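You operate a simulated robot arm through the tools that you are given. There is no shell and no other tool. Be economical: measure what you need, move in short steps, check, and stop when the job is done.

You are at the controls of a simulated robot arm. One attempt, no reset.

Task
Wipe the pipe table's oil smear off and lay the green gasket there under the brass-knob blank.
Fine: use the green pad and put it back.
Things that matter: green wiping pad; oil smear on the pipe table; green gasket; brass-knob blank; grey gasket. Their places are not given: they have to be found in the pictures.

It is judged by the outcome, as a careful person would: the job done as asked, and still so three seconds after it is handed in. It fails if anything else is knocked over, pushed out of place, dropped, spilled or broken.

Robot
A 7-joint arm with a two-finger parallel gripper, fixed in place. Base frame: the origin is at the foot of the arm, x ahead of it, y to its left, z up; the work surface is at about z = 0.83. Readings come in m, rad, newtons and seconds.
With the tool pointing down near the work surface it reaches from about 0.24 to 0.68 m from the base axis. Its first joint turns from -1.152 to 1.152 rad. Payload 2.4 kg.
The TCP is the grasp point between the finger pads, 0.03 m short of the fingertips. In the tool frame z runs along the fingers and y along their closing line. The gripper opens to 0.094 m. The fingers are 0.028 m wide and 0.01 m thick; the gripper's body (0.05 by 0.096 m) begins 0.055 m behind the TCP.
Orientation is that of the tool frame in the base frame, as [roll, pitch, yaw] about the fixed x, y, z axes, in that order (R = Rz(yaw) Ry(pitch) Rx(roll)). With the fingers straight down and closing along the base's y, the tool's x points along the base's -x, its y along +y and its z along -z.

Tools
- The arm moves only by the tool nudge_tool. Its argument "steps" is a list of rows, each a list of 7 numbers: the shift along the base's x, y, z in m, then the turn, a rotation vector about the base's x, y, z in rad, then the gripper command, from -1 (fully open) to 1 (shut), values between in proportion. In form: [[tx, ty, tz, rx, ry, rz, gripper], ...]. A call has 1 to 10 rows; each row shifts and turns the commanded pose from where the row before left it. A row lasts 0.2 s, in which the tool goes at most 0.05 m and 0.15 rad; a call with a longer step from one row to the next is refused whole, and so is a gripper value outside its range. A pose out of reach is approached as far as the arm can. The call stops where the force on the tool passes 40 N (or 10 N more than at its start, if that is more) or the arm is blocked; 0.2 s more then pass. The fingers move at their own pace (about 0.153 m/s each) and stop on an object; they squeeze with about 34 N. The grip force told is the motor's: it shows also when the fingers shut on nothing. Time passes only in rows, and 0.2 s behind the last, so rows that do not move let the fingers close. The reply holds the time, the measured pose of the TCP, the force on the tool along the base axes, the opening and the grip force, in the units named above and with some noise.
- Cameras (640 x 400 px; columns grow to the right, rows downward): "scene" is fixed at [0.0323, 0.4686, 1.4528]; the picture's right is [-0.77, -0.64, 0.00], its down [-0.35, 0.43, -0.83] and it looks along [0.53, -0.64, -0.56] (base axes); focal length 341 px, centre (320, 200). "wrist" rides on the gripper at [0.076, 0.014, -0.102] in the tool frame; the picture's right is [-0.18, 0.98, 0.00], its down [-0.75, -0.14, -0.64] and it looks along [-0.63, -0.12, 0.77] (tool axes); focal length 243 px, centre (320, 200).
- capture(camera): a new picture of that camera. The clock stands still meanwhile.
- point_at(camera, pixels): for up to 12 pixels [column, row] of the newest picture of that camera ("zoom" is the newest enlarged one), the place [x, y, z] in the base frame of the surface seen there, good to about 0.002 m, but the place of the scene camera against the robot may be out by one fixed shift of up to 0.012 m in any direction. The clock stands still meanwhile.
- inspect(camera, box): a new picture of the part [left, top, right, bottom] of that camera's present view, enlarged. The clock stands still meanwhile.
- sign_off(): hands the job in; it is judged then, once.

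Go step by step. Measure first, check grasps and placings, and put right what went wrong. The budget is 80 turns and 54 pictures, counting those below and the enlarged ones. Unless the task says otherwise, let go and move clear before handing in, and close with one line.

The tools are called after "Emit:" as a command line: name --pt "numbers of a row" for each row, then --argument value for the rest, lists and objects as JSON in quotes. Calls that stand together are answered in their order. nudge_tool: Moves the arm, as the interface text tells. Its arguments: {"type":"object","properties":{"steps":{"type":"array"}},"required":["steps"]} The other tools are called the same way: capture (camera) takes a picture; point_at (camera, pixels) gives the place of the surface under pixels of a picture; inspect (camera, box) takes an enlarged picture of a part of a camera's view; sign_off () hands the job in.

At the start:

```text
t: 0.0
tool_pos: [0.333, 0.0329, 1.1119]
tcp_rot: [-3.14, 0.002, -3.141]
wrist_force: [-0.1, 0.6, -0.1]
finger_gap: 0.0938
grip_force: 0.1
```

scene: 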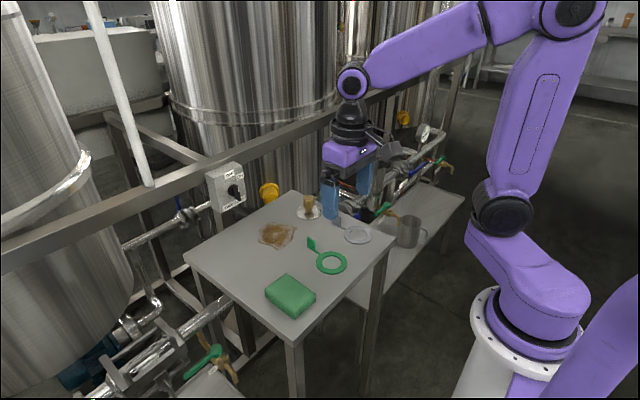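
wrist: 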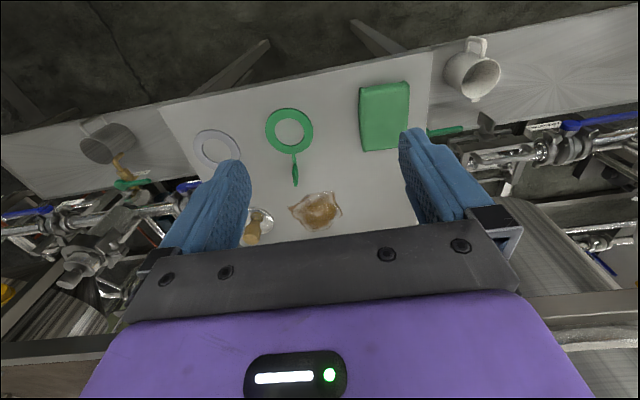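

The scene shows a green pad around (290,296), a smear at (277,235), a green gasket at (331,262) with a tab, a brass-knob blank at (308,208) and a grey gasket at (357,235). I'll enlarge the table and measure these.

Emit:
inspect --camera "scene" --box '[180, 180, 400, 330]'

Emit:
inspect --camera "wrist" --box '[160, 70, 440, 260]'

Emit:
point_at --camera "scene" --pixels '[[287, 275], [265, 293], [297, 318], [316, 295], [291, 293], [277, 235], [308, 200], [308, 216], [331, 252], [331, 273], [311, 243], [358, 235]]'

Emit:
point_at --camera "wrist" --pixels '[[362, 88], [407, 83], [364, 149], [408, 147], [385, 118], [289, 110], [289, 150], [296, 184], [316, 211], [300, 195], [338, 226], [262, 213]]'

```text
2.67 times, centred on (290, 255) of scene
```

zoom: 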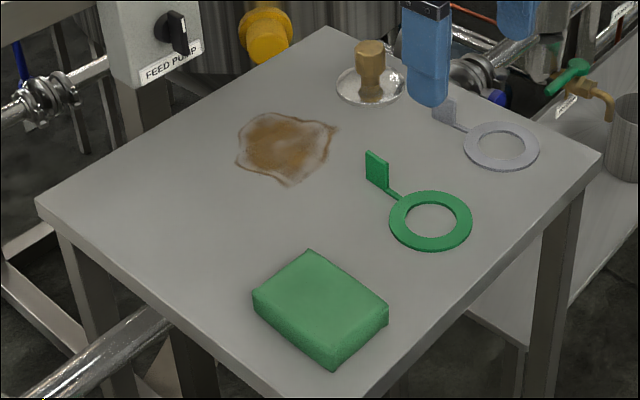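

```text
2.11 times, centred on (300, 165) of wrist
```

zoom: 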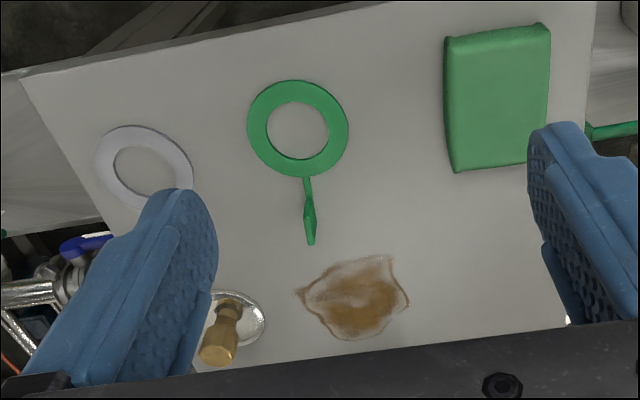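

```text
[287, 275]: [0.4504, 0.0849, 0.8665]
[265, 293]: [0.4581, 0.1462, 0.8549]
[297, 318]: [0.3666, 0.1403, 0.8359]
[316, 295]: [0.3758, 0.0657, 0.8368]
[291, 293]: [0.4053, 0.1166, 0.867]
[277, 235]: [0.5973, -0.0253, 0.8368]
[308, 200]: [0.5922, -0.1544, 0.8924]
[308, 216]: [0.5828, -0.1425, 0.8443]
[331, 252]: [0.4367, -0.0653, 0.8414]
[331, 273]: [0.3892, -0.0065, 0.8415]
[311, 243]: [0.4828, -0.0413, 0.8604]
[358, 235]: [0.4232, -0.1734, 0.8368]
```

```text
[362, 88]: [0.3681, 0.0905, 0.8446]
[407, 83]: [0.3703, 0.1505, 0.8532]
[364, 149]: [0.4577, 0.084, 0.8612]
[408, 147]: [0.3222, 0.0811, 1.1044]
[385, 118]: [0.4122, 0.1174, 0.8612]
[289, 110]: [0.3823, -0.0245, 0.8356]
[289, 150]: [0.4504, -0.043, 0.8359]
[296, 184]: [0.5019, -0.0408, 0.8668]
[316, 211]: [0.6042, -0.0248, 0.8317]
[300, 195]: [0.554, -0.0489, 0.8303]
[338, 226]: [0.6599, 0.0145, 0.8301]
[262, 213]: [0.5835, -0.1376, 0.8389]
```

The wrist view puts the table at z≈0.831 and the pad top at 0.861, with the scene camera reading about 6 mm high. I'll get finer measurements from the wrist zoom.

Emit:
point_at --camera "zoom" --pixels '[[456, 50], [540, 38], [460, 160], [520, 155], [458, 100], [544, 90], [500, 40], [490, 162], [310, 200], [310, 235], [306, 185], [312, 243]]'

Emit:
point_at --camera "zoom" --pixels '[[298, 88], [298, 168], [256, 128], [340, 130], [300, 290], [408, 300], [345, 260], [350, 336], [385, 258], [262, 320], [228, 310], [220, 355]]'

```text
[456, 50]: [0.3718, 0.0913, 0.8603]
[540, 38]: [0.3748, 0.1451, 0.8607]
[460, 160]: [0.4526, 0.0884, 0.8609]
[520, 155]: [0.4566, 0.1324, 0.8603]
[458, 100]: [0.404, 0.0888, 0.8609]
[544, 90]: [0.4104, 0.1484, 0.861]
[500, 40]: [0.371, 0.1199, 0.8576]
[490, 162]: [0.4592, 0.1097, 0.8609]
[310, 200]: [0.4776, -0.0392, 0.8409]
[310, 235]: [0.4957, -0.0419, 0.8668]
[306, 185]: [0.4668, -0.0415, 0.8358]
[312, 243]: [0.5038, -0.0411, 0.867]
```

```text
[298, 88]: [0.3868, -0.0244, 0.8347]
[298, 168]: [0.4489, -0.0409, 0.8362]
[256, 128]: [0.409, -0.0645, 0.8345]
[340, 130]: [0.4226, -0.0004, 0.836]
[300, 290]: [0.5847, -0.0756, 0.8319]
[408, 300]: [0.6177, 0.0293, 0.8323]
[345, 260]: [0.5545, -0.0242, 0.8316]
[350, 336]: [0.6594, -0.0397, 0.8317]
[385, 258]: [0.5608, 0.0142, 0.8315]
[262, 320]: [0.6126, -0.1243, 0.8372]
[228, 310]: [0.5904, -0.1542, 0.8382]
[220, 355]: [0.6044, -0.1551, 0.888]
```

The pad centre is about (0.415, 0.118), 0.094 × 0.066 m with a yaw of about -0.04. I'll move above it with the fingers open.

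Emit:
nudge_tool --pt "0.03 0.03 -0.02 0 0 -0.04 -1" --pt "0.03 0.03 -0.03 0 0 0 -1" --pt "0.022 0.025 -0.03 0 0 0 -1" --pt "0 0 -0.045 0 0 0 -1" --pt "0 0 -0.045 0 0 0 -1" --pt "0 0 0 0 0 0 -1"

Emit:
capture --camera "wrist"

```text
refused: row 2 steps farther than a row can; nothing moved
```

```text
49 pictures are left
```

wrist: 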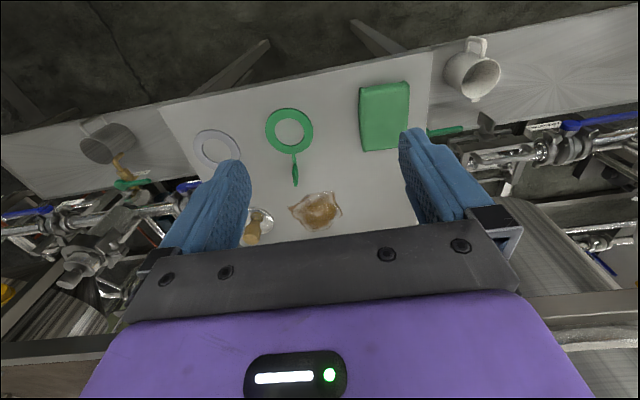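

The call was refused because a row was slightly over 0.05 m, so nothing moved. I'll use smaller steps.

Emit:
nudge_tool --pt "0.025 0.025 -0.02 0 0 -0.04 -1" --pt "0.025 0.025 -0.03 0 0 0 -1" --pt "0.025 0.025 -0.03 0 0 0 -1" --pt "0.007 0.01 -0.04 0 0 0 -1" --pt "0 0 -0.045 0 0 0 -1" --pt "0 0 0 0 0 0 -1"

Emit:
capture --camera "wrist"

```text
t: 1.4
tool_pos: [0.4151, 0.117, 0.9498]
tcp_rot: [3.141, -0.001, 3.102]
wrist_force: [0.6, 0.8, -0.6]
finger_gap: 0.0936
grip_force: 0.1
```

```text
48 pictures are left
```

wrist: 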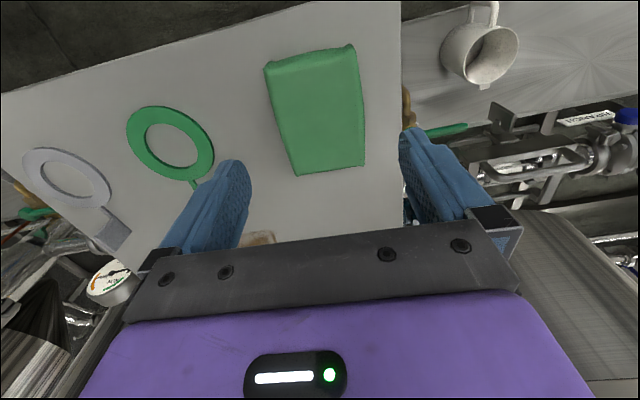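

The pad is now centred between the fingers. I'll check its edges at this range.

Emit:
point_at --camera "wrist" --pixels '[[272, 72], [350, 55], [298, 168], [358, 162], [285, 115], [357, 105], [310, 65], [330, 167], [130, 130], [212, 160], [155, 108], [185, 177]]'

```text
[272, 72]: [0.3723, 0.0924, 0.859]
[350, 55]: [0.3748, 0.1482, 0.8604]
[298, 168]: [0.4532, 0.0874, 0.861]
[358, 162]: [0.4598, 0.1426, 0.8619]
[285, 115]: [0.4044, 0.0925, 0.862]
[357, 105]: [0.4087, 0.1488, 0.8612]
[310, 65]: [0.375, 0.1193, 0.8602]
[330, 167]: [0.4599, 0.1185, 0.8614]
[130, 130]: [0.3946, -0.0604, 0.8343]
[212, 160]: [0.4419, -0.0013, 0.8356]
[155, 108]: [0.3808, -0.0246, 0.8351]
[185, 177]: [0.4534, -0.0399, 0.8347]
```

Centre is about (0.416, 0.118), so I'm aligned. I'll descend to TCP z≈0.868 and close.

Emit:
nudge_tool --pt "0.001 0.001 -0.04 0 0 -0.02 -1" --pt "0 0 -0.03 0 0 0 -1" --pt "0 0 -0.012 0 0 0 -1" --pt "0 0 0 0 0 0 0.2" --pt "0 0 0 0 0 0 1" --pt "0 0 0 0 0 0 1"

```text
t: 2.8
tool_pos: [0.4172, 0.1209, 0.866]
tcp_rot: [3.14, 0.001, 3.083]
wrist_force: [-0.5, 0.3, 0.0]
finger_gap: 0.0741
grip_force: 33.9
```

The gap is 0.074 with 34 N, so the pad is held. I'll lift and check.

Emit:
nudge_tool --pt "0 0 0.03 0 0 0 1" --pt "0 0 0.04 0 0 0 1" --pt "0 0 0 0 0 0 1"

Emit:
capture --camera "wrist"

Emit:
capture --camera "scene"

```text
t: 3.6
tool_pos: [0.4174, 0.1208, 0.9348]
tcp_rot: [3.142, 0.0, 3.083]
wrist_force: [0.6, 0.6, 0.8]
finger_gap: 0.0
grip_force: 32.7
```

```text
47 pictures are left
```

wrist: 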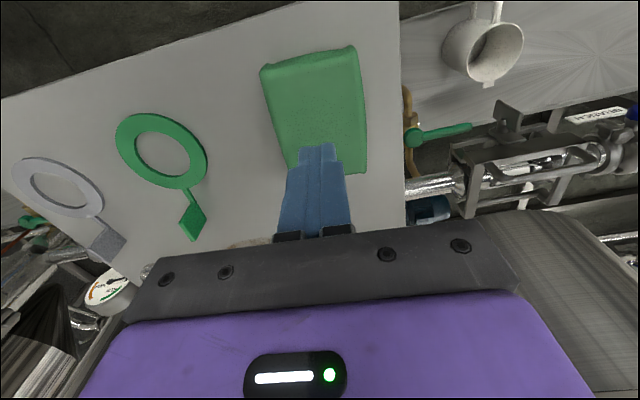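

```text
46 pictures are left
```

scene: 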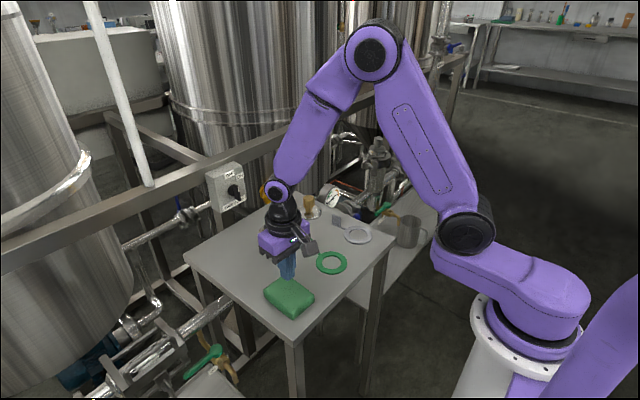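

The gap is now 0: the fingers slipped off the pad as they rose, and it is still lying on the table. I'll open, then look closely at the pad's shape and place.

Emit:
nudge_tool --pt "0 0 0.02 0 0 0 -1" --pt "0 0 0 0 0 0 -1" --pt "0 0 0 0 0 0 -1"

Emit:
inspect --camera "wrist" --box '[220, 30, 420, 190]'

Emit:
point_at --camera "zoom" --pixels '[[200, 300], [360, 200], [320, 100], [320, 300], [320, 200], [280, 200], [430, 200], [200, 150], [190, 250], [230, 400], [150, 150], [470, 200]]'

Emit:
inspect --camera "scene" --box '[245, 260, 335, 325]'

```text
t: 4.4
tool_pos: [0.4167, 0.1191, 0.9565]
tcp_rot: [3.141, -0.001, 3.081]
wrist_force: [0.2, -0.7, 0.1]
finger_gap: 0.0941
grip_force: 0.1
```

```text
2.50 times, centred on (320, 110) of wrist
```

zoom: 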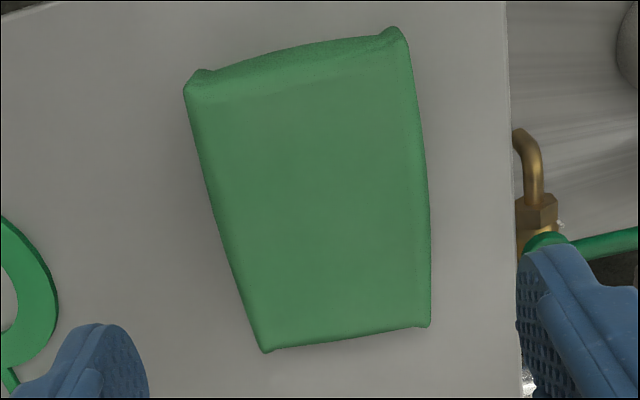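

```text
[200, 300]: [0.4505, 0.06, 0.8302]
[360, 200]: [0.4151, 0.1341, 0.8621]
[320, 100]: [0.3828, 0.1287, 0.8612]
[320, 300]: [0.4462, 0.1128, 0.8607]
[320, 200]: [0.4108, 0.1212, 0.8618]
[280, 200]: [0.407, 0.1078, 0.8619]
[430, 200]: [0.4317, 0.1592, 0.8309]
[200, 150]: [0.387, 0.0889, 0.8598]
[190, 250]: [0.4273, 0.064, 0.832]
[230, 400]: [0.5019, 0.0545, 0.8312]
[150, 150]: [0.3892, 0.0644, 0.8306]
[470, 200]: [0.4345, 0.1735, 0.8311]
```

```text
6.15 times, centred on (290, 292) of scene
```

zoom: 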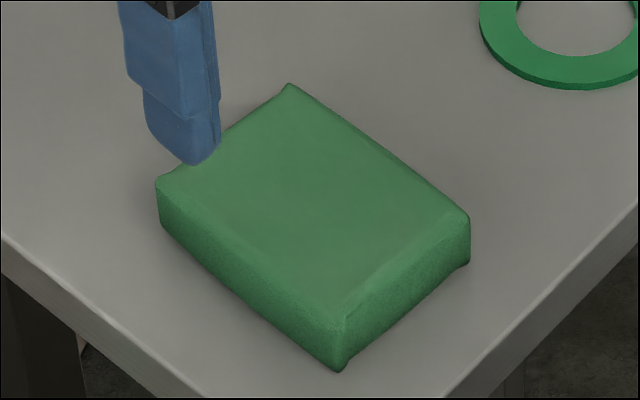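

The pad has upright sides and looks unmoved. I'll measure its corners now to check yaw and width.

Emit:
capture --camera "wrist"

Emit:
inspect --camera "wrist" --box '[220, 30, 420, 190]'

Emit:
point_at --camera "zoom" --pixels '[[192, 105], [212, 190], [230, 250], [262, 340], [405, 60], [420, 160], [424, 220], [425, 320], [250, 82], [350, 62], [300, 338], [390, 326]]'

```text
43 pictures are left
```

wrist: 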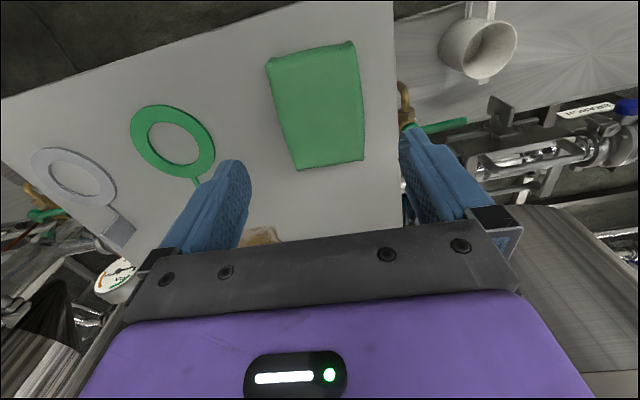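

```text
2.50 times, centred on (320, 110) of wrist
```

zoom: 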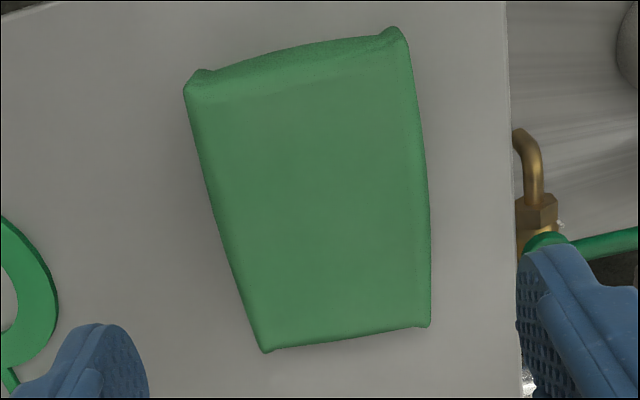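

```text
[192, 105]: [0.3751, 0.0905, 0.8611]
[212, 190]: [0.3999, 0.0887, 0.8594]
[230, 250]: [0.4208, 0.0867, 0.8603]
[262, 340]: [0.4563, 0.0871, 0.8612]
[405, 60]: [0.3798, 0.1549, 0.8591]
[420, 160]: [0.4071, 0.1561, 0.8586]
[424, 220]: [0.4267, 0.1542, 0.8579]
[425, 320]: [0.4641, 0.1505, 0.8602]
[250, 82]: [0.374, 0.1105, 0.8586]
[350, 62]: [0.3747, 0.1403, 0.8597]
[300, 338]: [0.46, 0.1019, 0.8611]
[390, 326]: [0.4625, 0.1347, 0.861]
```

The pad's yaw is about -0.045, its width about 0.07 and its centre about (0.418, 0.121). I'll grip deeper, with the tips about 2 mm above the table, hold longer and lift slowly.

Emit:
nudge_tool --pt "0.001 0.002 -0.04 0 0 0.015 -1" --pt "0 0 -0.04 0 0 0 -1" --pt "0 0 -0.012 0 0 0 -1" --pt "0 0 -0.002 0 0 0 -1" --pt "0 0 0 0 0 0 1" --pt "0 0 0 0 0 0 1" --pt "0 0 0 0 0 0 1" --pt "0 0 0 0 0 0 1"

Emit:
nudge_tool --pt "0 0 0.003 0 0 0 1" --pt "0 0 0.003 0 0 0 1" --pt "0 0 0.004 0 0 0 1" --pt "0 0 0 0 0 0 1"

```text
t: 6.2
tool_pos: [0.4176, 0.1218, 0.8631]
tcp_rot: [3.142, 0.0, 3.097]
wrist_force: [-0.8, 0.7, 0.5]
finger_gap: 0.0783
grip_force: 34.3
```

```text
t: 7.2
tool_pos: [0.4183, 0.121, 0.872]
tcp_rot: [-3.141, 0.0, 3.097]
wrist_force: [0.8, -0.2, -0.9]
finger_gap: 0.0781
grip_force: 34.0
```

The gap stayed at 0.078 after a 9 mm lift, so it looks held this time. I'll lift a bit more and check.

Emit:
nudge_tool --pt "0 0 0.01 0 0 0 1" --pt "0 0 0.01 0 0 0 1" --pt "0 0 0.01 0 0 0 1" --pt "0 0 0.01 0 0 0 1" --pt "0 0 0 0 0 0 1"

Emit:
capture --camera "wrist"

Emit:
capture --camera "scene"

```text
t: 8.4
tool_pos: [0.4166, 0.1215, 0.9127]
tcp_rot: [3.141, 0.001, 3.096]
wrist_force: [-0.6, -0.3, -0.3]
finger_gap: 0.0782
grip_force: 33.6
```

```text
41 pictures are left
```

wrist: 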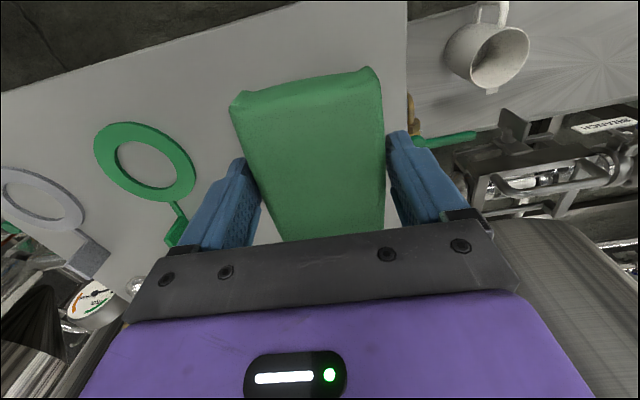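

```text
40 pictures are left
```

scene: 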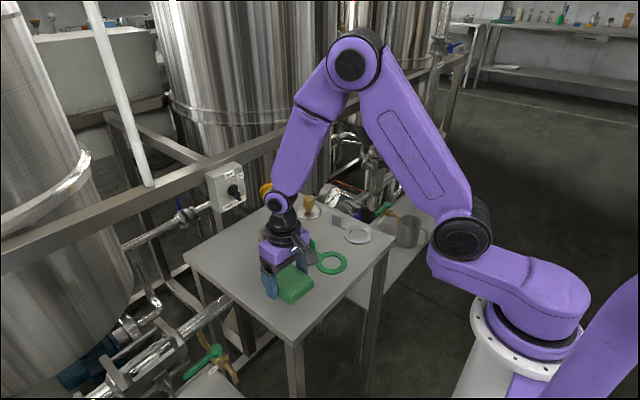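

The pad is held and hanging level. Before carrying it to the smear, I'll check the clearance of the rail and box behind the table and the blank's edge.

Emit:
point_at --camera "scene" --pixels '[[225, 185], [240, 165], [270, 192], [293, 192], [187, 260], [390, 238], [260, 160], [340, 118], [303, 217], [320, 212], [241, 195]]'

```text
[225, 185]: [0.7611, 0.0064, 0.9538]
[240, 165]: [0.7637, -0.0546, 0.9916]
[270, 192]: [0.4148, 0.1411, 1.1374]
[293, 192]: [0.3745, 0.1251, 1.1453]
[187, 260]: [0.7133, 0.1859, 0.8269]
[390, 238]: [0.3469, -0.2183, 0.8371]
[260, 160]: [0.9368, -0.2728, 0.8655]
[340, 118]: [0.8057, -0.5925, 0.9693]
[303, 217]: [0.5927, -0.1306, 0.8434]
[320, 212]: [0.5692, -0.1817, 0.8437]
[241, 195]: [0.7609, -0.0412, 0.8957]
```

The box behind is at x≈0.76, which is clear. I'll carry the pad above the smear at a bottom height of about 0.90.

Emit:
nudge_tool --pt "0 0 0.02 0 0 0.045 1" --pt "0.03 -0.024 0 0 0 0 1" --pt "0.03 -0.024 0 0 0 0 1" --pt "0.03 -0.024 0 0 0 0 1" --pt "0.03 -0.024 0 0 0 0 1" --pt "0.03 -0.024 0 0 0 0 1" --pt "0.03 -0.022 0 0 0 0 1" --pt "0 0 -0.03 0 0 0 1" --pt "0 0 -0.02 0 0 0 1" --pt "0 0 0 0 0 0 1"

Emit:
capture --camera "scene"

Emit:
capture --camera "wrist"

```text
t: 10.6
tool_pos: [0.5969, -0.0214, 0.8801]
tcp_rot: [3.141, 0.0, -3.142]
wrist_force: [0.5, -0.6, -0.2]
finger_gap: 0.0779
grip_force: 33.7
```

```text
39 pictures are left
```

scene: 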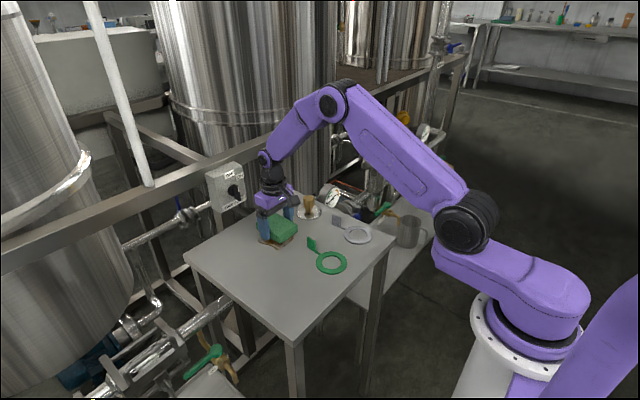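

```text
38 pictures are left
```

wrist: 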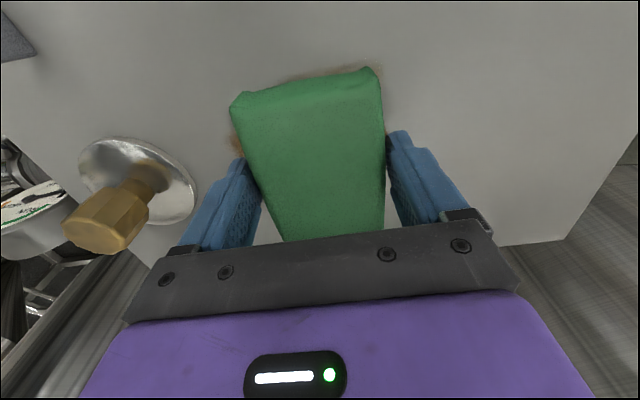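

The pad is over the smear at bottom z≈0.848. I'll measure the gap to the blank's flange (edge near (195,195)) and lower to light contact.

Emit:
point_at --camera "wrist" --pixels '[[193, 195], [187, 175], [120, 140], [85, 165], [170, 222], [105, 235], [150, 165], [375, 72], [300, 78], [233, 140]]'

Emit:
nudge_tool --pt "0 0 -0.01 0 0 0 1" --pt "0 0 -0.005 0 0 0 1" --pt "0 0 -0.003 0 0 0 1" --pt "0 0 0 0 0 0 1"

```text
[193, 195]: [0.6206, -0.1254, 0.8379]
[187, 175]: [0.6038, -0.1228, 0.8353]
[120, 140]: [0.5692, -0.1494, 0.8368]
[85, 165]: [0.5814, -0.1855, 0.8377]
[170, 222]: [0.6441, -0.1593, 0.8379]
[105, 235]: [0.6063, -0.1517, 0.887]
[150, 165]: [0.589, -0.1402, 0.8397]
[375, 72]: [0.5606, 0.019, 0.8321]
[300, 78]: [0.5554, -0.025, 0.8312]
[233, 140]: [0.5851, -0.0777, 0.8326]
```

```text
t: 11.6
tool_pos: [0.5969, -0.0214, 0.8622]
tcp_rot: [-3.141, 0.001, 3.141]
wrist_force: [0.4, 0.3, -0.5]
finger_gap: 0.0778
grip_force: 34.0
```

The flange edge is at y≈-0.12. There is no contact force yet at TCP z 0.862, so I'll go 1–2 mm further.

Emit:
nudge_tool --pt "0 0 -0.001 0 0 0 1" --pt "0 0 -0.001 0 0 0 1" --pt "0 0 0 0 0 0 1"

```text
t: 12.4
tool_pos: [0.5978, -0.0216, 0.862]
tcp_rot: [3.14, 0.001, 3.141]
wrist_force: [-10.7, -0.8, 28.6]
finger_gap: 0.0778
grip_force: 34.1
```

That's firm contact, 28 N down. I'll ease by 0.7 mm and wipe back and forth over the smear.

Emit:
nudge_tool --pt "0 0 0.0007 0 0 0 1" --pt "0 -0.02 0 0 0 0 1" --pt "0.025 0 0 0 0 0 1" --pt "0 0.025 0 0 0 0 1" --pt "0 0.025 0 0 0 0 1" --pt "-0.025 0 0 0 0 0 1" --pt "0 -0.025 0 0 0 0 1" --pt "0 -0.025 0 0 0 0 1" --pt "0 0 0 0 0 0 1"

```text
t: 14.4
tool_pos: [0.5991, -0.0394, 0.8635]
tcp_rot: [-3.141, 0.004, -3.139]
wrist_force: [0.6, 13.3, 29.1]
finger_gap: 0.077
grip_force: 33.7
```

Emit:
nudge_tool --pt "0.025 0 0 0 0 0 1" --pt "0 0.025 0 0 0 0 1" --pt "0 0.025 0 0 0 0 1" --pt "-0.025 0 0 0 0 0 1" --pt "0 -0.025 0 0 0 0 1" --pt "0 -0.025 0 0 0 0 1" --pt "0.0125 0.025 0 0 0 0 1" --pt "0 0 0.02 0 0 0 1" --pt "0 0 0.03 0 0 0 1" --pt "0 0 0 0 0 0 1"

Emit:
capture --camera "wrist"

Emit:
inspect --camera "scene" --box '[200, 170, 400, 300]'

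```text
t: 16.6
tool_pos: [0.6092, -0.0148, 0.9144]
tcp_rot: [3.141, 0.0, -3.141]
wrist_force: [0.3, 0.3, -0.5]
finger_gap: 0.0741
grip_force: 33.9
```

```text
37 pictures are left
```

wrist: 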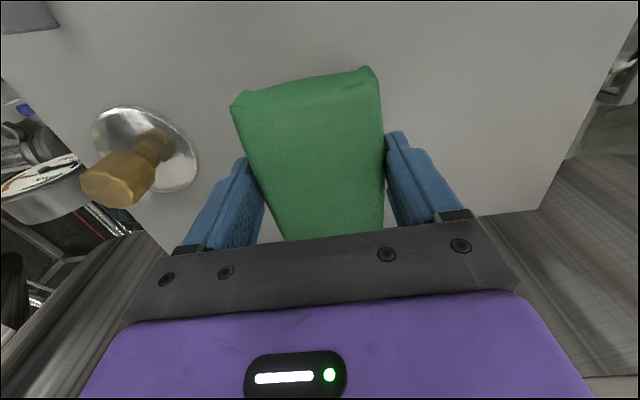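

```text
3.08 times, centred on (300, 235) of scene
```

zoom: 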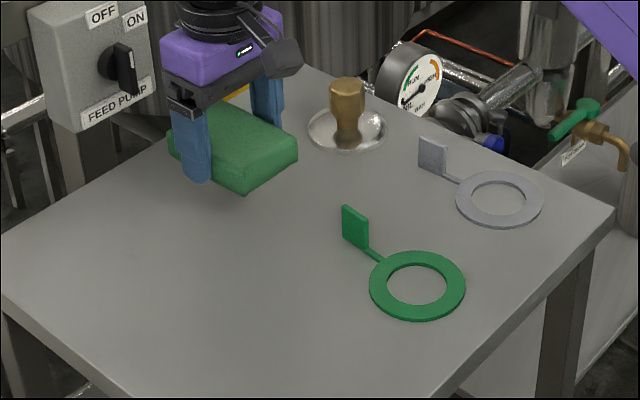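

The visible table around the pad looks clean. I'll carry the pad smoothly back to above its home and look at the wiped area before releasing it.

Emit:
nudge_tool --pt "-0.02 0.015 -0.01 0 0 0 1" --pt "-0.025 0.018 -0.01 0 0 0 1" --pt "-0.025 0.018 0 0 0 0 1" --pt "-0.025 0.018 0 0 0 0 1" --pt "-0.025 0.018 0 0 0 0 1" --pt "-0.025 0.018 0 0 0 0 1" --pt "-0.025 0.018 0 0 0 -0.02 1" --pt "-0.02 0.013 0 0 0 -0.025 1" --pt "0 0 0 0 0 0 1"

Emit:
inspect --camera "scene" --box '[200, 170, 400, 330]'

Emit:
capture --camera "wrist"

```text
t: 18.6
tool_pos: [0.4164, 0.1189, 0.8907]
tcp_rot: [3.141, 0.0, 3.097]
wrist_force: [0.0, 0.4, -0.2]
finger_gap: 0.074
grip_force: 33.9
```

```text
2.50 times, centred on (300, 250) of scene
```

zoom: 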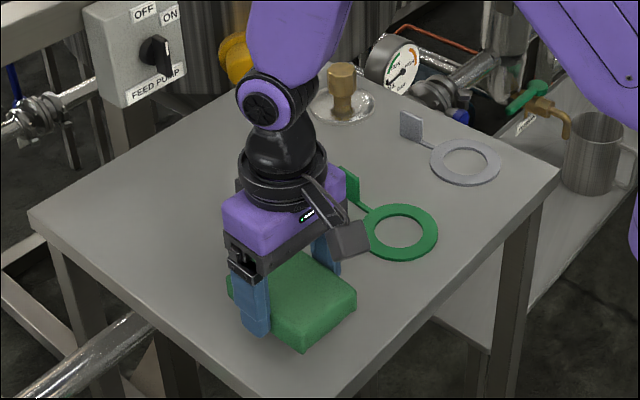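

```text
34 pictures are left
```

wrist: 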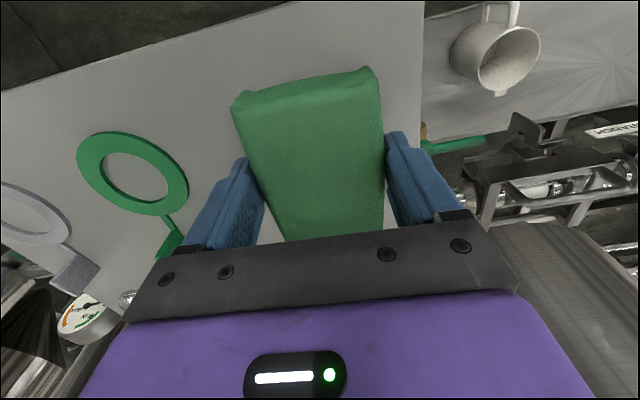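

The gripper hides the wiped spot in the scene view. I'll shift back a little with the pad still held to see it.

Emit:
nudge_tool --pt "-0.025 0 0.0 0 0 0 1" --pt "-0.025 0 0 0 0 0 1" --pt "-0.025 0 0 0 0 0 1" --pt "0 0 0 0 0 0 1"

Emit:
inspect --camera "scene" --box '[200, 170, 360, 280]'

```text
t: 19.6
tool_pos: [0.3406, 0.1182, 0.8907]
tcp_rot: [-3.141, -0.001, 3.096]
wrist_force: [-0.4, -0.6, -0.2]
finger_gap: 0.0738
grip_force: 34.1
```

```text
3.64 times, centred on (280, 225) of scene
```

zoom: 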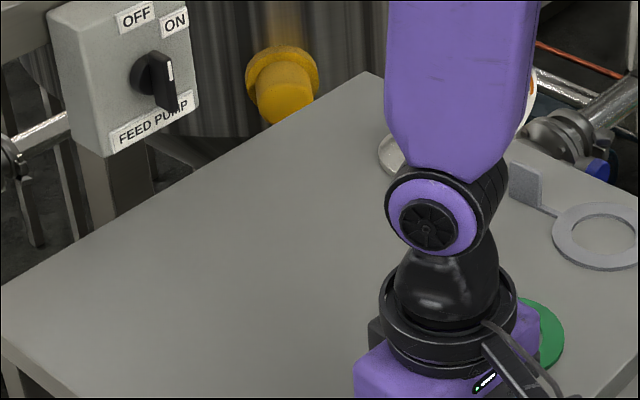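

The wiped area (zoom ~(309,237)) is clean, so the smear is gone. I'll return the pad to its home and lower it to contact.

Emit:
nudge_tool --pt "0.025 0 0.0 0 0 0 1" --pt "0.025 0 0 0 0 0 1" --pt "0.026 0.001 0 0 0 0 1" --pt "0 0 -0.015 0 0 0 1" --pt "0 0 -0.006 0 0 0 1" --pt "0 0 -0.003 0 0 0 1" --pt "0 0 0 0 0 0 1"

```text
t: 21.2
tool_pos: [0.4204, 0.1236, 0.8665]
tcp_rot: [3.142, 0.0, 3.097]
wrist_force: [-0.6, -0.5, -0.1]
finger_gap: 0.0738
grip_force: 33.8
```

Emit:
nudge_tool --pt "-0.001 -0.001 -0.0015 0 0 0 1" --pt "0 0 -0.001 0 0 0 1" --pt "0 0 0 0 0 0 1"

```text
t: 22.0
tool_pos: [0.4188, 0.1208, 0.8658]
tcp_rot: [-3.141, 0.0, 3.098]
wrist_force: [-0.6, -0.1, -0.1]
finger_gap: 0.0739
grip_force: 34.0
```

Emit:
nudge_tool --pt "0 0 -0.001 0 0 0 1" --pt "0 0 -0.001 0 0 0 1" --pt "0 0 0 0 0 0 1"

```text
t: 22.6
tool_pos: [0.4196, 0.1216, 0.8651]
tcp_rot: [-3.141, 0.0, 3.096]
wrist_force: [-3.9, -1.0, 11.6]
finger_gap: 0.0738
grip_force: 34.7
stopped in row 3: the force on the tool passed its limit (the readings are from after the stop); the commanded pose is now the measured one
```

The pad is in contact with the table, so I'll release and rise straight up, then look.

Emit:
nudge_tool --pt "0 0 0 0 0 0 -1" --pt "0 0 0 0 0 0 -1" --pt "0 0 0.03 0 0 0 -1" --pt "0 0 0.045 0 0 0 -1" --pt "0 0 0.045 0 0 0 -1" --pt "0 0 0 0 0 0 -1"

Emit:
inspect --camera "wrist" --box '[220, 30, 420, 190]'

Emit:
capture --camera "wrist"

```text
t: 24.0
tool_pos: [0.4209, 0.1208, 0.9847]
tcp_rot: [-3.142, 0.0, 3.096]
wrist_force: [0.5, 0.5, -0.2]
finger_gap: 0.094
grip_force: 0.0
```

```text
2.50 times, centred on (320, 110) of wrist
```

zoom: 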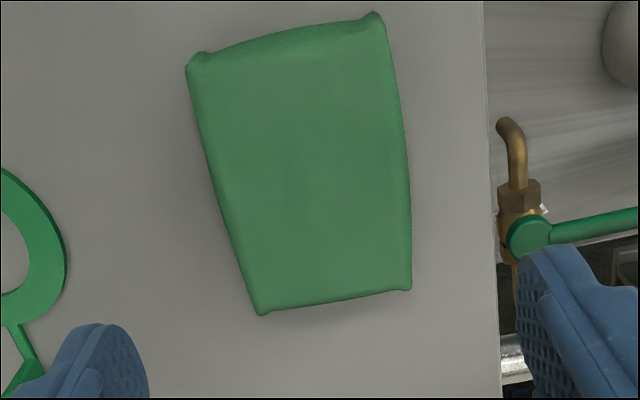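

```text
31 pictures are left
```

wrist: 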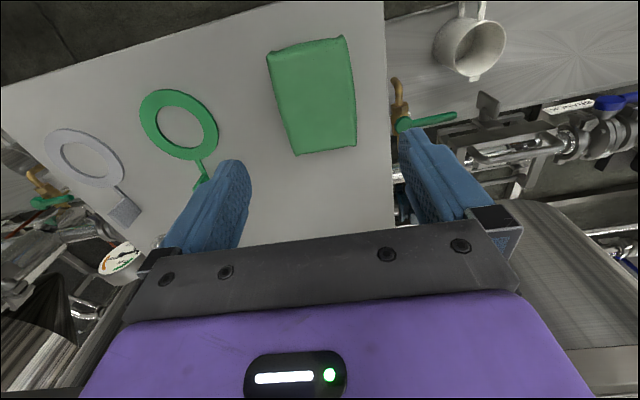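

The pad is back. I'll verify its position, then use the same call for the gasket points visible in the wrist view.

Emit:
point_at --camera "zoom" --pixels '[[196, 85], [260, 305], [383, 40], [405, 285], [300, 170]]'

Emit:
point_at --camera "wrist" --pixels '[[165, 91], [190, 158], [142, 115], [216, 130], [179, 98], [181, 150], [200, 168]]'

```text
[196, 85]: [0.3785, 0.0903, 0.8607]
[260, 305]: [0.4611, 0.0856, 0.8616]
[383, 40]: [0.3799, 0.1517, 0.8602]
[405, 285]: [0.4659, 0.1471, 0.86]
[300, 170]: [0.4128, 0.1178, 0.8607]
```

```text
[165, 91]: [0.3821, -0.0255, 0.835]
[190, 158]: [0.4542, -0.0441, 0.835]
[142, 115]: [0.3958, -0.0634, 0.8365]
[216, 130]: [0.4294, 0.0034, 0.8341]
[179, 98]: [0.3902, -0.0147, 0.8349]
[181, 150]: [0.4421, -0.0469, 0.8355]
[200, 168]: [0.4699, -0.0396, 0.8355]
```

The pad is within about 4 mm of its original place. Now I'll go above the gasket's tab (≈0.491, -0.041) for a close look.

Emit:
nudge_tool --pt "0.018 -0.0405 0 0 0 0.0 -1" --pt "0.018 -0.0405 0 0 0 0 -1" --pt "0.018 -0.0405 0 0 0 0 -1" --pt "0.017 -0.0405 0 0 0 0 -1" --pt "0 0 -0.02 0 0 -0.07 -1" --pt "0 0 0 0 0 0 -1"

Emit:
capture --camera "wrist"

Emit:
inspect --camera "wrist" --box '[220, 40, 420, 200]'

```text
t: 25.4
tool_pos: [0.4884, -0.0406, 0.9641]
tcp_rot: [3.141, 0.0, 3.027]
wrist_force: [-0.4, -0.5, 0.4]
finger_gap: 0.0942
grip_force: 0.1
```

```text
30 pictures are left
```

wrist: 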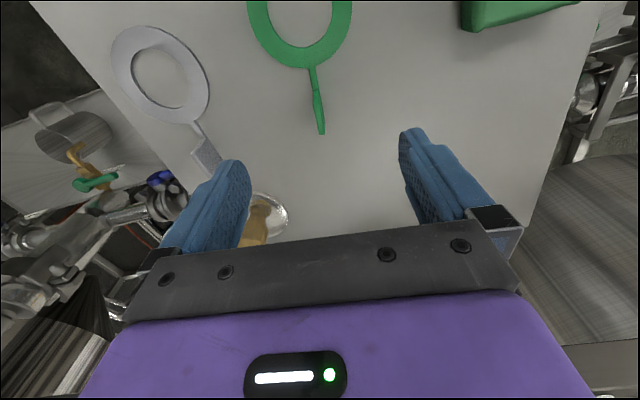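

```text
2.50 times, centred on (320, 120) of wrist
```

zoom: 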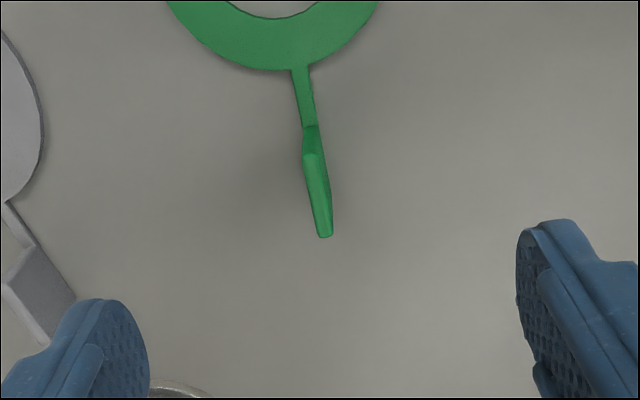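

Emit:
point_at --camera "zoom" --pixels '[[325, 233], [316, 190], [313, 162], [318, 215], [310, 150], [308, 132], [303, 115], [296, 75], [322, 235]]'

Emit:
point_at --camera "wrist" --pixels '[[264, 10], [272, 35], [305, 62], [340, 35], [348, 10], [274, 25], [202, 125], [213, 168]]'

```text
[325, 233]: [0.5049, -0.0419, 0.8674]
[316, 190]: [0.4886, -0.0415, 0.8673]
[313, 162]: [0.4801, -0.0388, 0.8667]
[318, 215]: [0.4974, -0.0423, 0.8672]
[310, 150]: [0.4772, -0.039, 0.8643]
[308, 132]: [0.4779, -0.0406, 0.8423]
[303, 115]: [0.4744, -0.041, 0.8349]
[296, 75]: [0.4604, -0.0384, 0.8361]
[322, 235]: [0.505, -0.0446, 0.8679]
```

```text
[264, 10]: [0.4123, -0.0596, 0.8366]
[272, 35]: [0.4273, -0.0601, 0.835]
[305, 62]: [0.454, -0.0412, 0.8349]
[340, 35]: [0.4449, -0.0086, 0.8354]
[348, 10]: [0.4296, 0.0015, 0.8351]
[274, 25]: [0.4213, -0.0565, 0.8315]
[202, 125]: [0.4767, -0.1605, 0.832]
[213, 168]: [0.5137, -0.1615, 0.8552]
```

The tab centre is (0.491, -0.041), top at z 0.867, along yaw ≈-0.13. I'll descend to TCP 0.867 and close on it.

Emit:
nudge_tool --pt "0.002 0 -0.045 0 0 0 -1" --pt "0 0 -0.04 0 0 0 -1" --pt "0 0 -0.012 0 0 0 -1" --pt "0 0 0 0 0 0 0" --pt "0 0 0 0 0 0 1" --pt "0 0 0 0 0 0 1" --pt "0 0 0 0 0 0 1"

Emit:
nudge_tool --pt "0 0 0.005 0 0 0 1" --pt "0 0 0.01 0 0 0 1" --pt "0 0 0.015 0 0 0 1" --pt "0 0 0.02 0 0 0 1" --pt "0 0 0 0 0 0 1"

Emit:
capture --camera "wrist"

Emit:
inspect --camera "scene" --box '[200, 170, 400, 300]'

```text
t: 27.0
tool_pos: [0.4926, -0.0419, 0.8663]
tcp_rot: [-3.141, 0.0, 3.024]
wrist_force: [-0.3, -0.4, 1.2]
finger_gap: 0.009
grip_force: 33.9
```

```text
t: 28.2
tool_pos: [0.4939, -0.0401, 0.9189]
tcp_rot: [-3.14, 0.001, 3.027]
wrist_force: [0.0, -0.4, 0.3]
finger_gap: 0.0091
grip_force: 33.5
```

```text
28 pictures are left
```

wrist: 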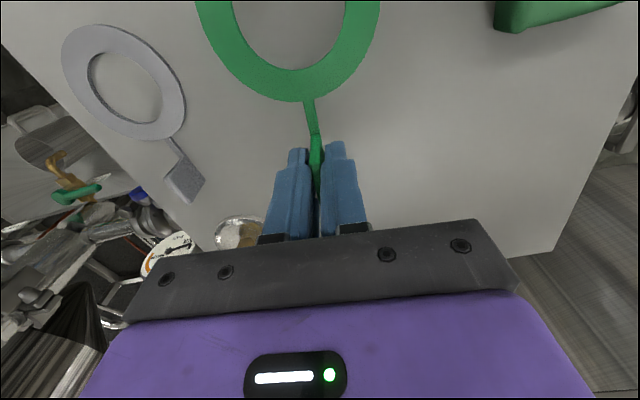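

```text
3.08 times, centred on (300, 235) of scene
```

zoom: 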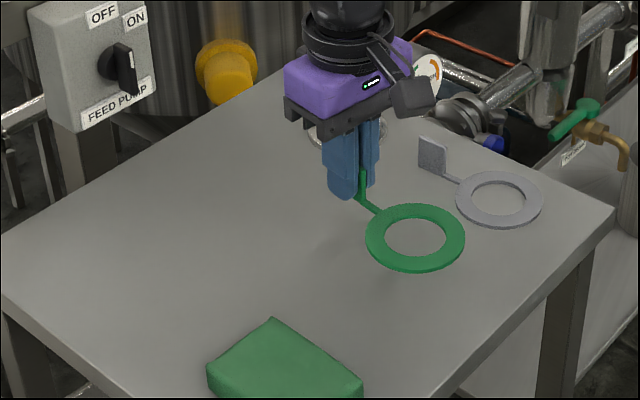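

The gasket is held by its tab (gap 9 mm) and hangs level. I'll lift it and turn it about 90°, so the tab points to +y (within reach and away from the blank), while moving toward the wiped spot.

Emit:
nudge_tool --pt "0 0 0.03 0 0 0.1 1" --pt "0.005 0.008 0.015 0 0 0.14 1" --pt "0.01 0.01 0 0 0 0.14 1" --pt "0.01 0.01 0 0 0 0.14 1" --pt "0.012 0.01 0 0 0 0.14 1" --pt "0.012 0.01 0 0 0 0.14 1" --pt "0.012 0.01 0 0 0 0.14 1" --pt "0.012 0.01 0 0 0 0.14 1" --pt "0.012 0.01 0 0 0 0.14 1" --pt "0.012 0.01 0 0 0 0.14 1"

Emit:
nudge_tool --pt "0.008 0.005 0 0 0 0.14 1" --pt "0.006 0 0 0 0 0.14 1" --pt "0 0 0 0 0 0.05 1" --pt "0 0 0 0 0 0 1"

Emit:
capture --camera "wrist"

Emit:
capture --camera "scene"

```text
t: 30.4
tool_pos: [0.5914, 0.047, 0.9628]
tcp_rot: [3.141, 0.002, -1.894]
wrist_force: [0.2, 0.3, -0.8]
finger_gap: 0.009
grip_force: 34.3
```

```text
t: 31.4
tool_pos: [0.6033, 0.0534, 0.962]
tcp_rot: [3.141, 0.0, -1.567]
wrist_force: [0.1, -0.1, 0.3]
finger_gap: 0.0089
grip_force: 33.8
```

```text
26 pictures are left
```

wrist: 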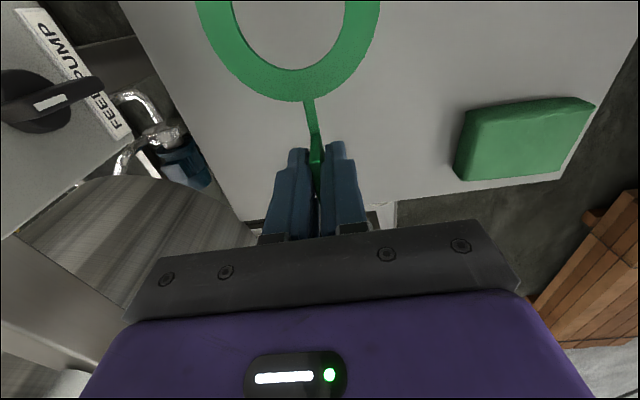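

```text
25 pictures are left
```

scene: 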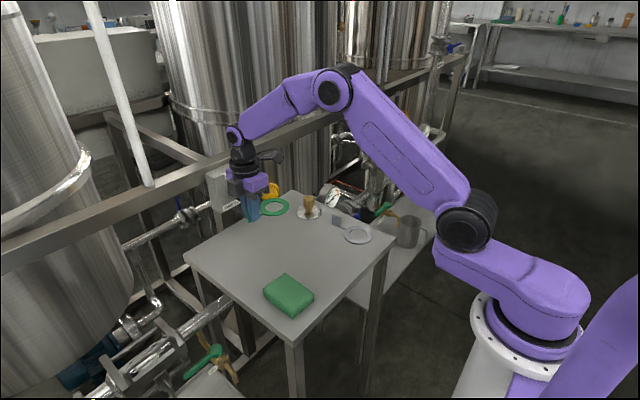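

The gasket is turned, with its ring centre near (0.604, -0.022). I'll lower it to the table.

Emit:
nudge_tool --pt "0.001 0 -0.04 0 0 0 1" --pt "0 0 -0.035 0 0 0 1" --pt "0 0 -0.012 0 0 0 1" --pt "0 0 -0.006 0 0 0 1" --pt "0 0 0 0 0 0 1"

Emit:
capture --camera "wrist"

Emit:
point_at --camera "wrist" --pixels '[[215, 25], [250, 70], [295, 90], [340, 75], [368, 30], [290, 30], [312, 120], [400, 60]]'

```text
t: 32.6
tool_pos: [0.6039, 0.0522, 0.8704]
tcp_rot: [-3.141, 0.0, -1.568]
wrist_force: [0.3, -0.6, -0.3]
finger_gap: 0.0092
grip_force: 34.1
```

```text
24 pictures are left
```

wrist: 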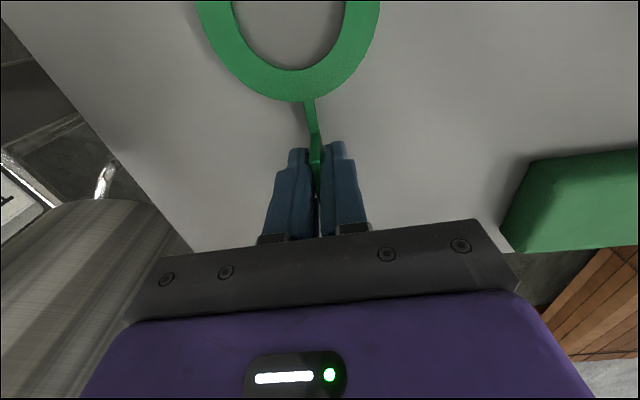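

```text
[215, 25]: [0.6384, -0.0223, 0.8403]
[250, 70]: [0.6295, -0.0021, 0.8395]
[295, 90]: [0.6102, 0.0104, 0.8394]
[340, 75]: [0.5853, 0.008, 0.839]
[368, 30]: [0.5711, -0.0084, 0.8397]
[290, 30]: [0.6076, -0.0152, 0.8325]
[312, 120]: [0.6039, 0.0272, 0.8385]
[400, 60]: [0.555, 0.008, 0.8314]
```

The ring top is at 0.8395, about 4 mm above its resting height. I'll lower the rest in small steps.

Emit:
nudge_tool --pt "0 0 -0.002 0 0 0 1" --pt "0 0 -0.0015 0 0 0 1" --pt "0 0 -0.001 0 0 0 1" --pt "0 0 0 0 0 0 1"

```text
t: 33.6
tool_pos: [0.6054, 0.0517, 0.8652]
tcp_rot: [-3.14, 0.002, -1.567]
wrist_force: [-4.1, -0.5, 5.1]
finger_gap: 0.009
grip_force: 34.1
```

Light contact (5 N), so I'll release gently and rise straight up.

Emit:
nudge_tool --pt "0 0 0 0 0 0 0.5" --pt "0 0 0 0 0 0 0.3" --pt "0 0 0.02 0 0 0 0.3" --pt "0 0 0.04 0 0 0 0.3" --pt "0 0 0.045 0 0 0 -1" --pt "0 0 0.02 0 0 0 -1" --pt "0 0 0 0 0 0 -1"

Emit:
capture --camera "wrist"

Emit:
capture --camera "scene"

```text
t: 35.2
tool_pos: [0.6057, 0.0501, 0.989]
tcp_rot: [-3.142, -0.002, -1.567]
wrist_force: [0.3, -0.7, -0.1]
finger_gap: 0.0938
grip_force: 0.0
```

```text
23 pictures are left
```

wrist: 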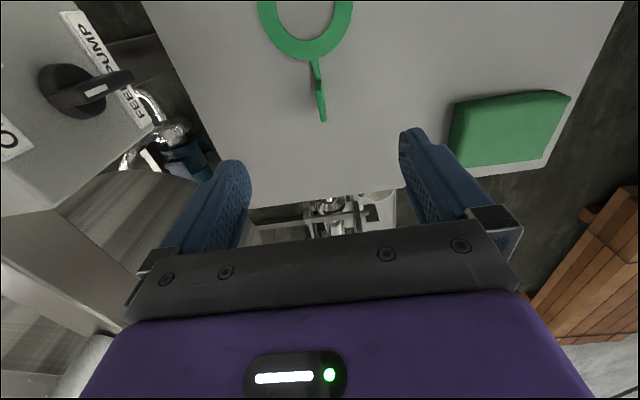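

```text
22 pictures are left
```

scene: 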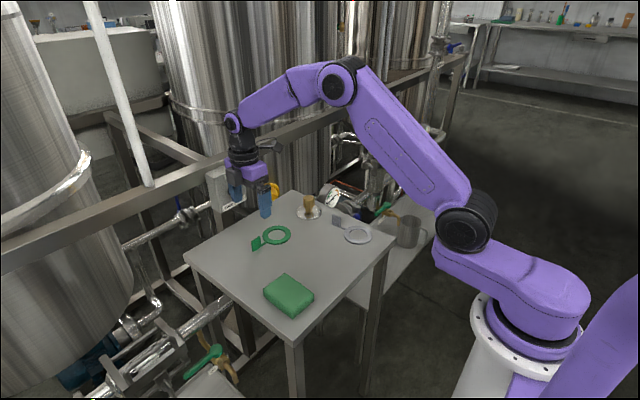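

The gasket is lying flat on the wiped spot. I'll move above the ring to measure its centre precisely.

Emit:
nudge_tool --pt "0 -0.035 0.0 0 0 0 -1" --pt "0 -0.037 0 0 0 0 -1" --pt "0 0 0 0 0 0 -1"

Emit:
capture --camera "wrist"

Emit:
inspect --camera "wrist" --box '[220, 30, 420, 190]'

```text
t: 36.0
tool_pos: [0.6063, -0.0204, 0.9901]
tcp_rot: [3.141, -0.001, -1.567]
wrist_force: [0.1, -1.0, -0.1]
finger_gap: 0.0942
grip_force: 0.1
```

```text
21 pictures are left
```

wrist: 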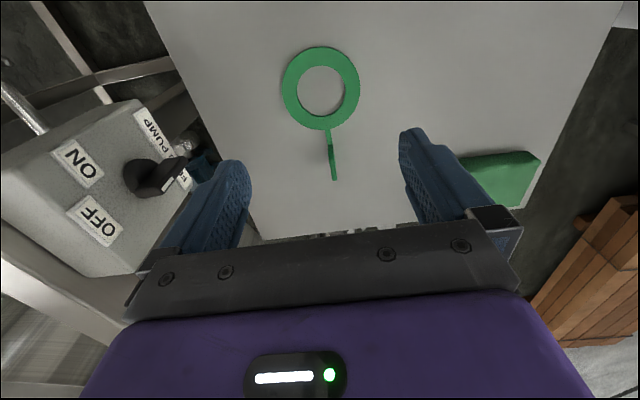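

```text
2.50 times, centred on (320, 110) of wrist
```

zoom: 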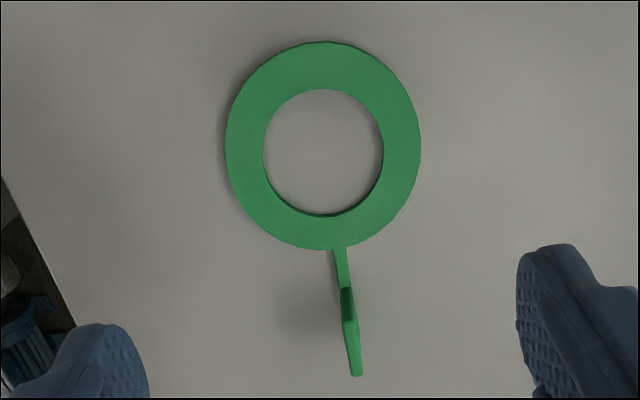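

I'll read points around the ring's outer and inner edges.

Emit:
point_at --camera "zoom" --pixels '[[323, 46], [395, 79], [417, 145], [395, 205], [326, 246], [255, 215], [229, 145], [255, 77], [323, 86], [388, 150], [324, 220], [258, 150]]'

Emit:
nudge_tool --pt "0 -0.045 0.01 0 0 0 -1" --pt "0 -0.045 0 0 0 0 -1" --pt "0 -0.045 0 0 0 0 -1" --pt "0 0 0 0 0 0 -1"

Emit:
capture --camera "wrist"

Emit:
inspect --camera "wrist" --box '[220, 30, 420, 190]'

```text
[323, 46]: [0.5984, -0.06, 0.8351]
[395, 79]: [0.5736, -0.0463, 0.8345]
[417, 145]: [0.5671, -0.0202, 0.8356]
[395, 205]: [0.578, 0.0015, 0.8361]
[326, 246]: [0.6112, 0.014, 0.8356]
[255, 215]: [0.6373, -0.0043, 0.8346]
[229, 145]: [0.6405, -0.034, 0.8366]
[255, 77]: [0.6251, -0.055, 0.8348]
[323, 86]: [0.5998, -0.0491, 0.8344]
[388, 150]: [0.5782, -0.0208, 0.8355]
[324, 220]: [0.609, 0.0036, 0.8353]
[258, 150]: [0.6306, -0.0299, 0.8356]
```

```text
t: 37.0
tool_pos: [0.6036, -0.1529, 1.0003]
tcp_rot: [3.141, 0.001, -1.565]
wrist_force: [-0.1, -0.5, 1.2]
finger_gap: 0.0941
grip_force: 0.1
```

```text
19 pictures are left
```

wrist: 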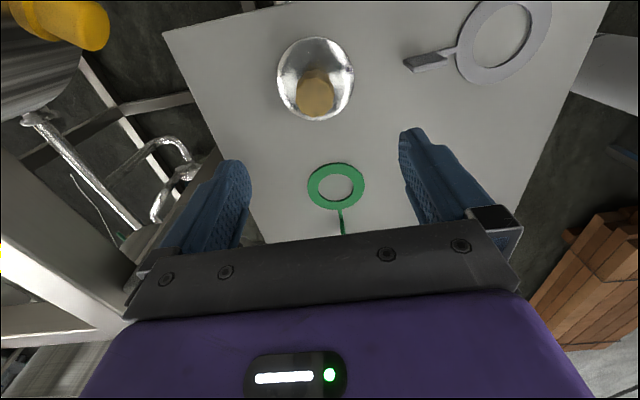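

```text
2.50 times, centred on (320, 110) of wrist
```

zoom: 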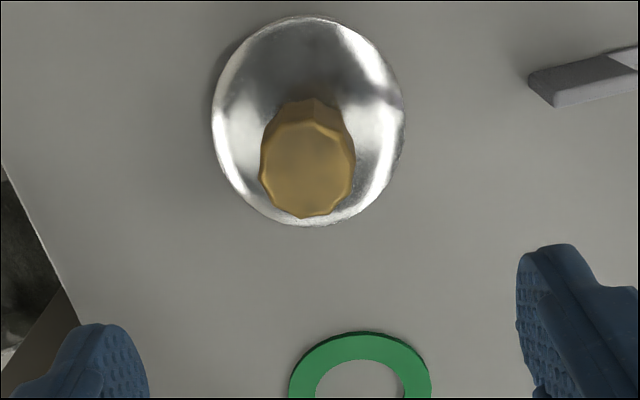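

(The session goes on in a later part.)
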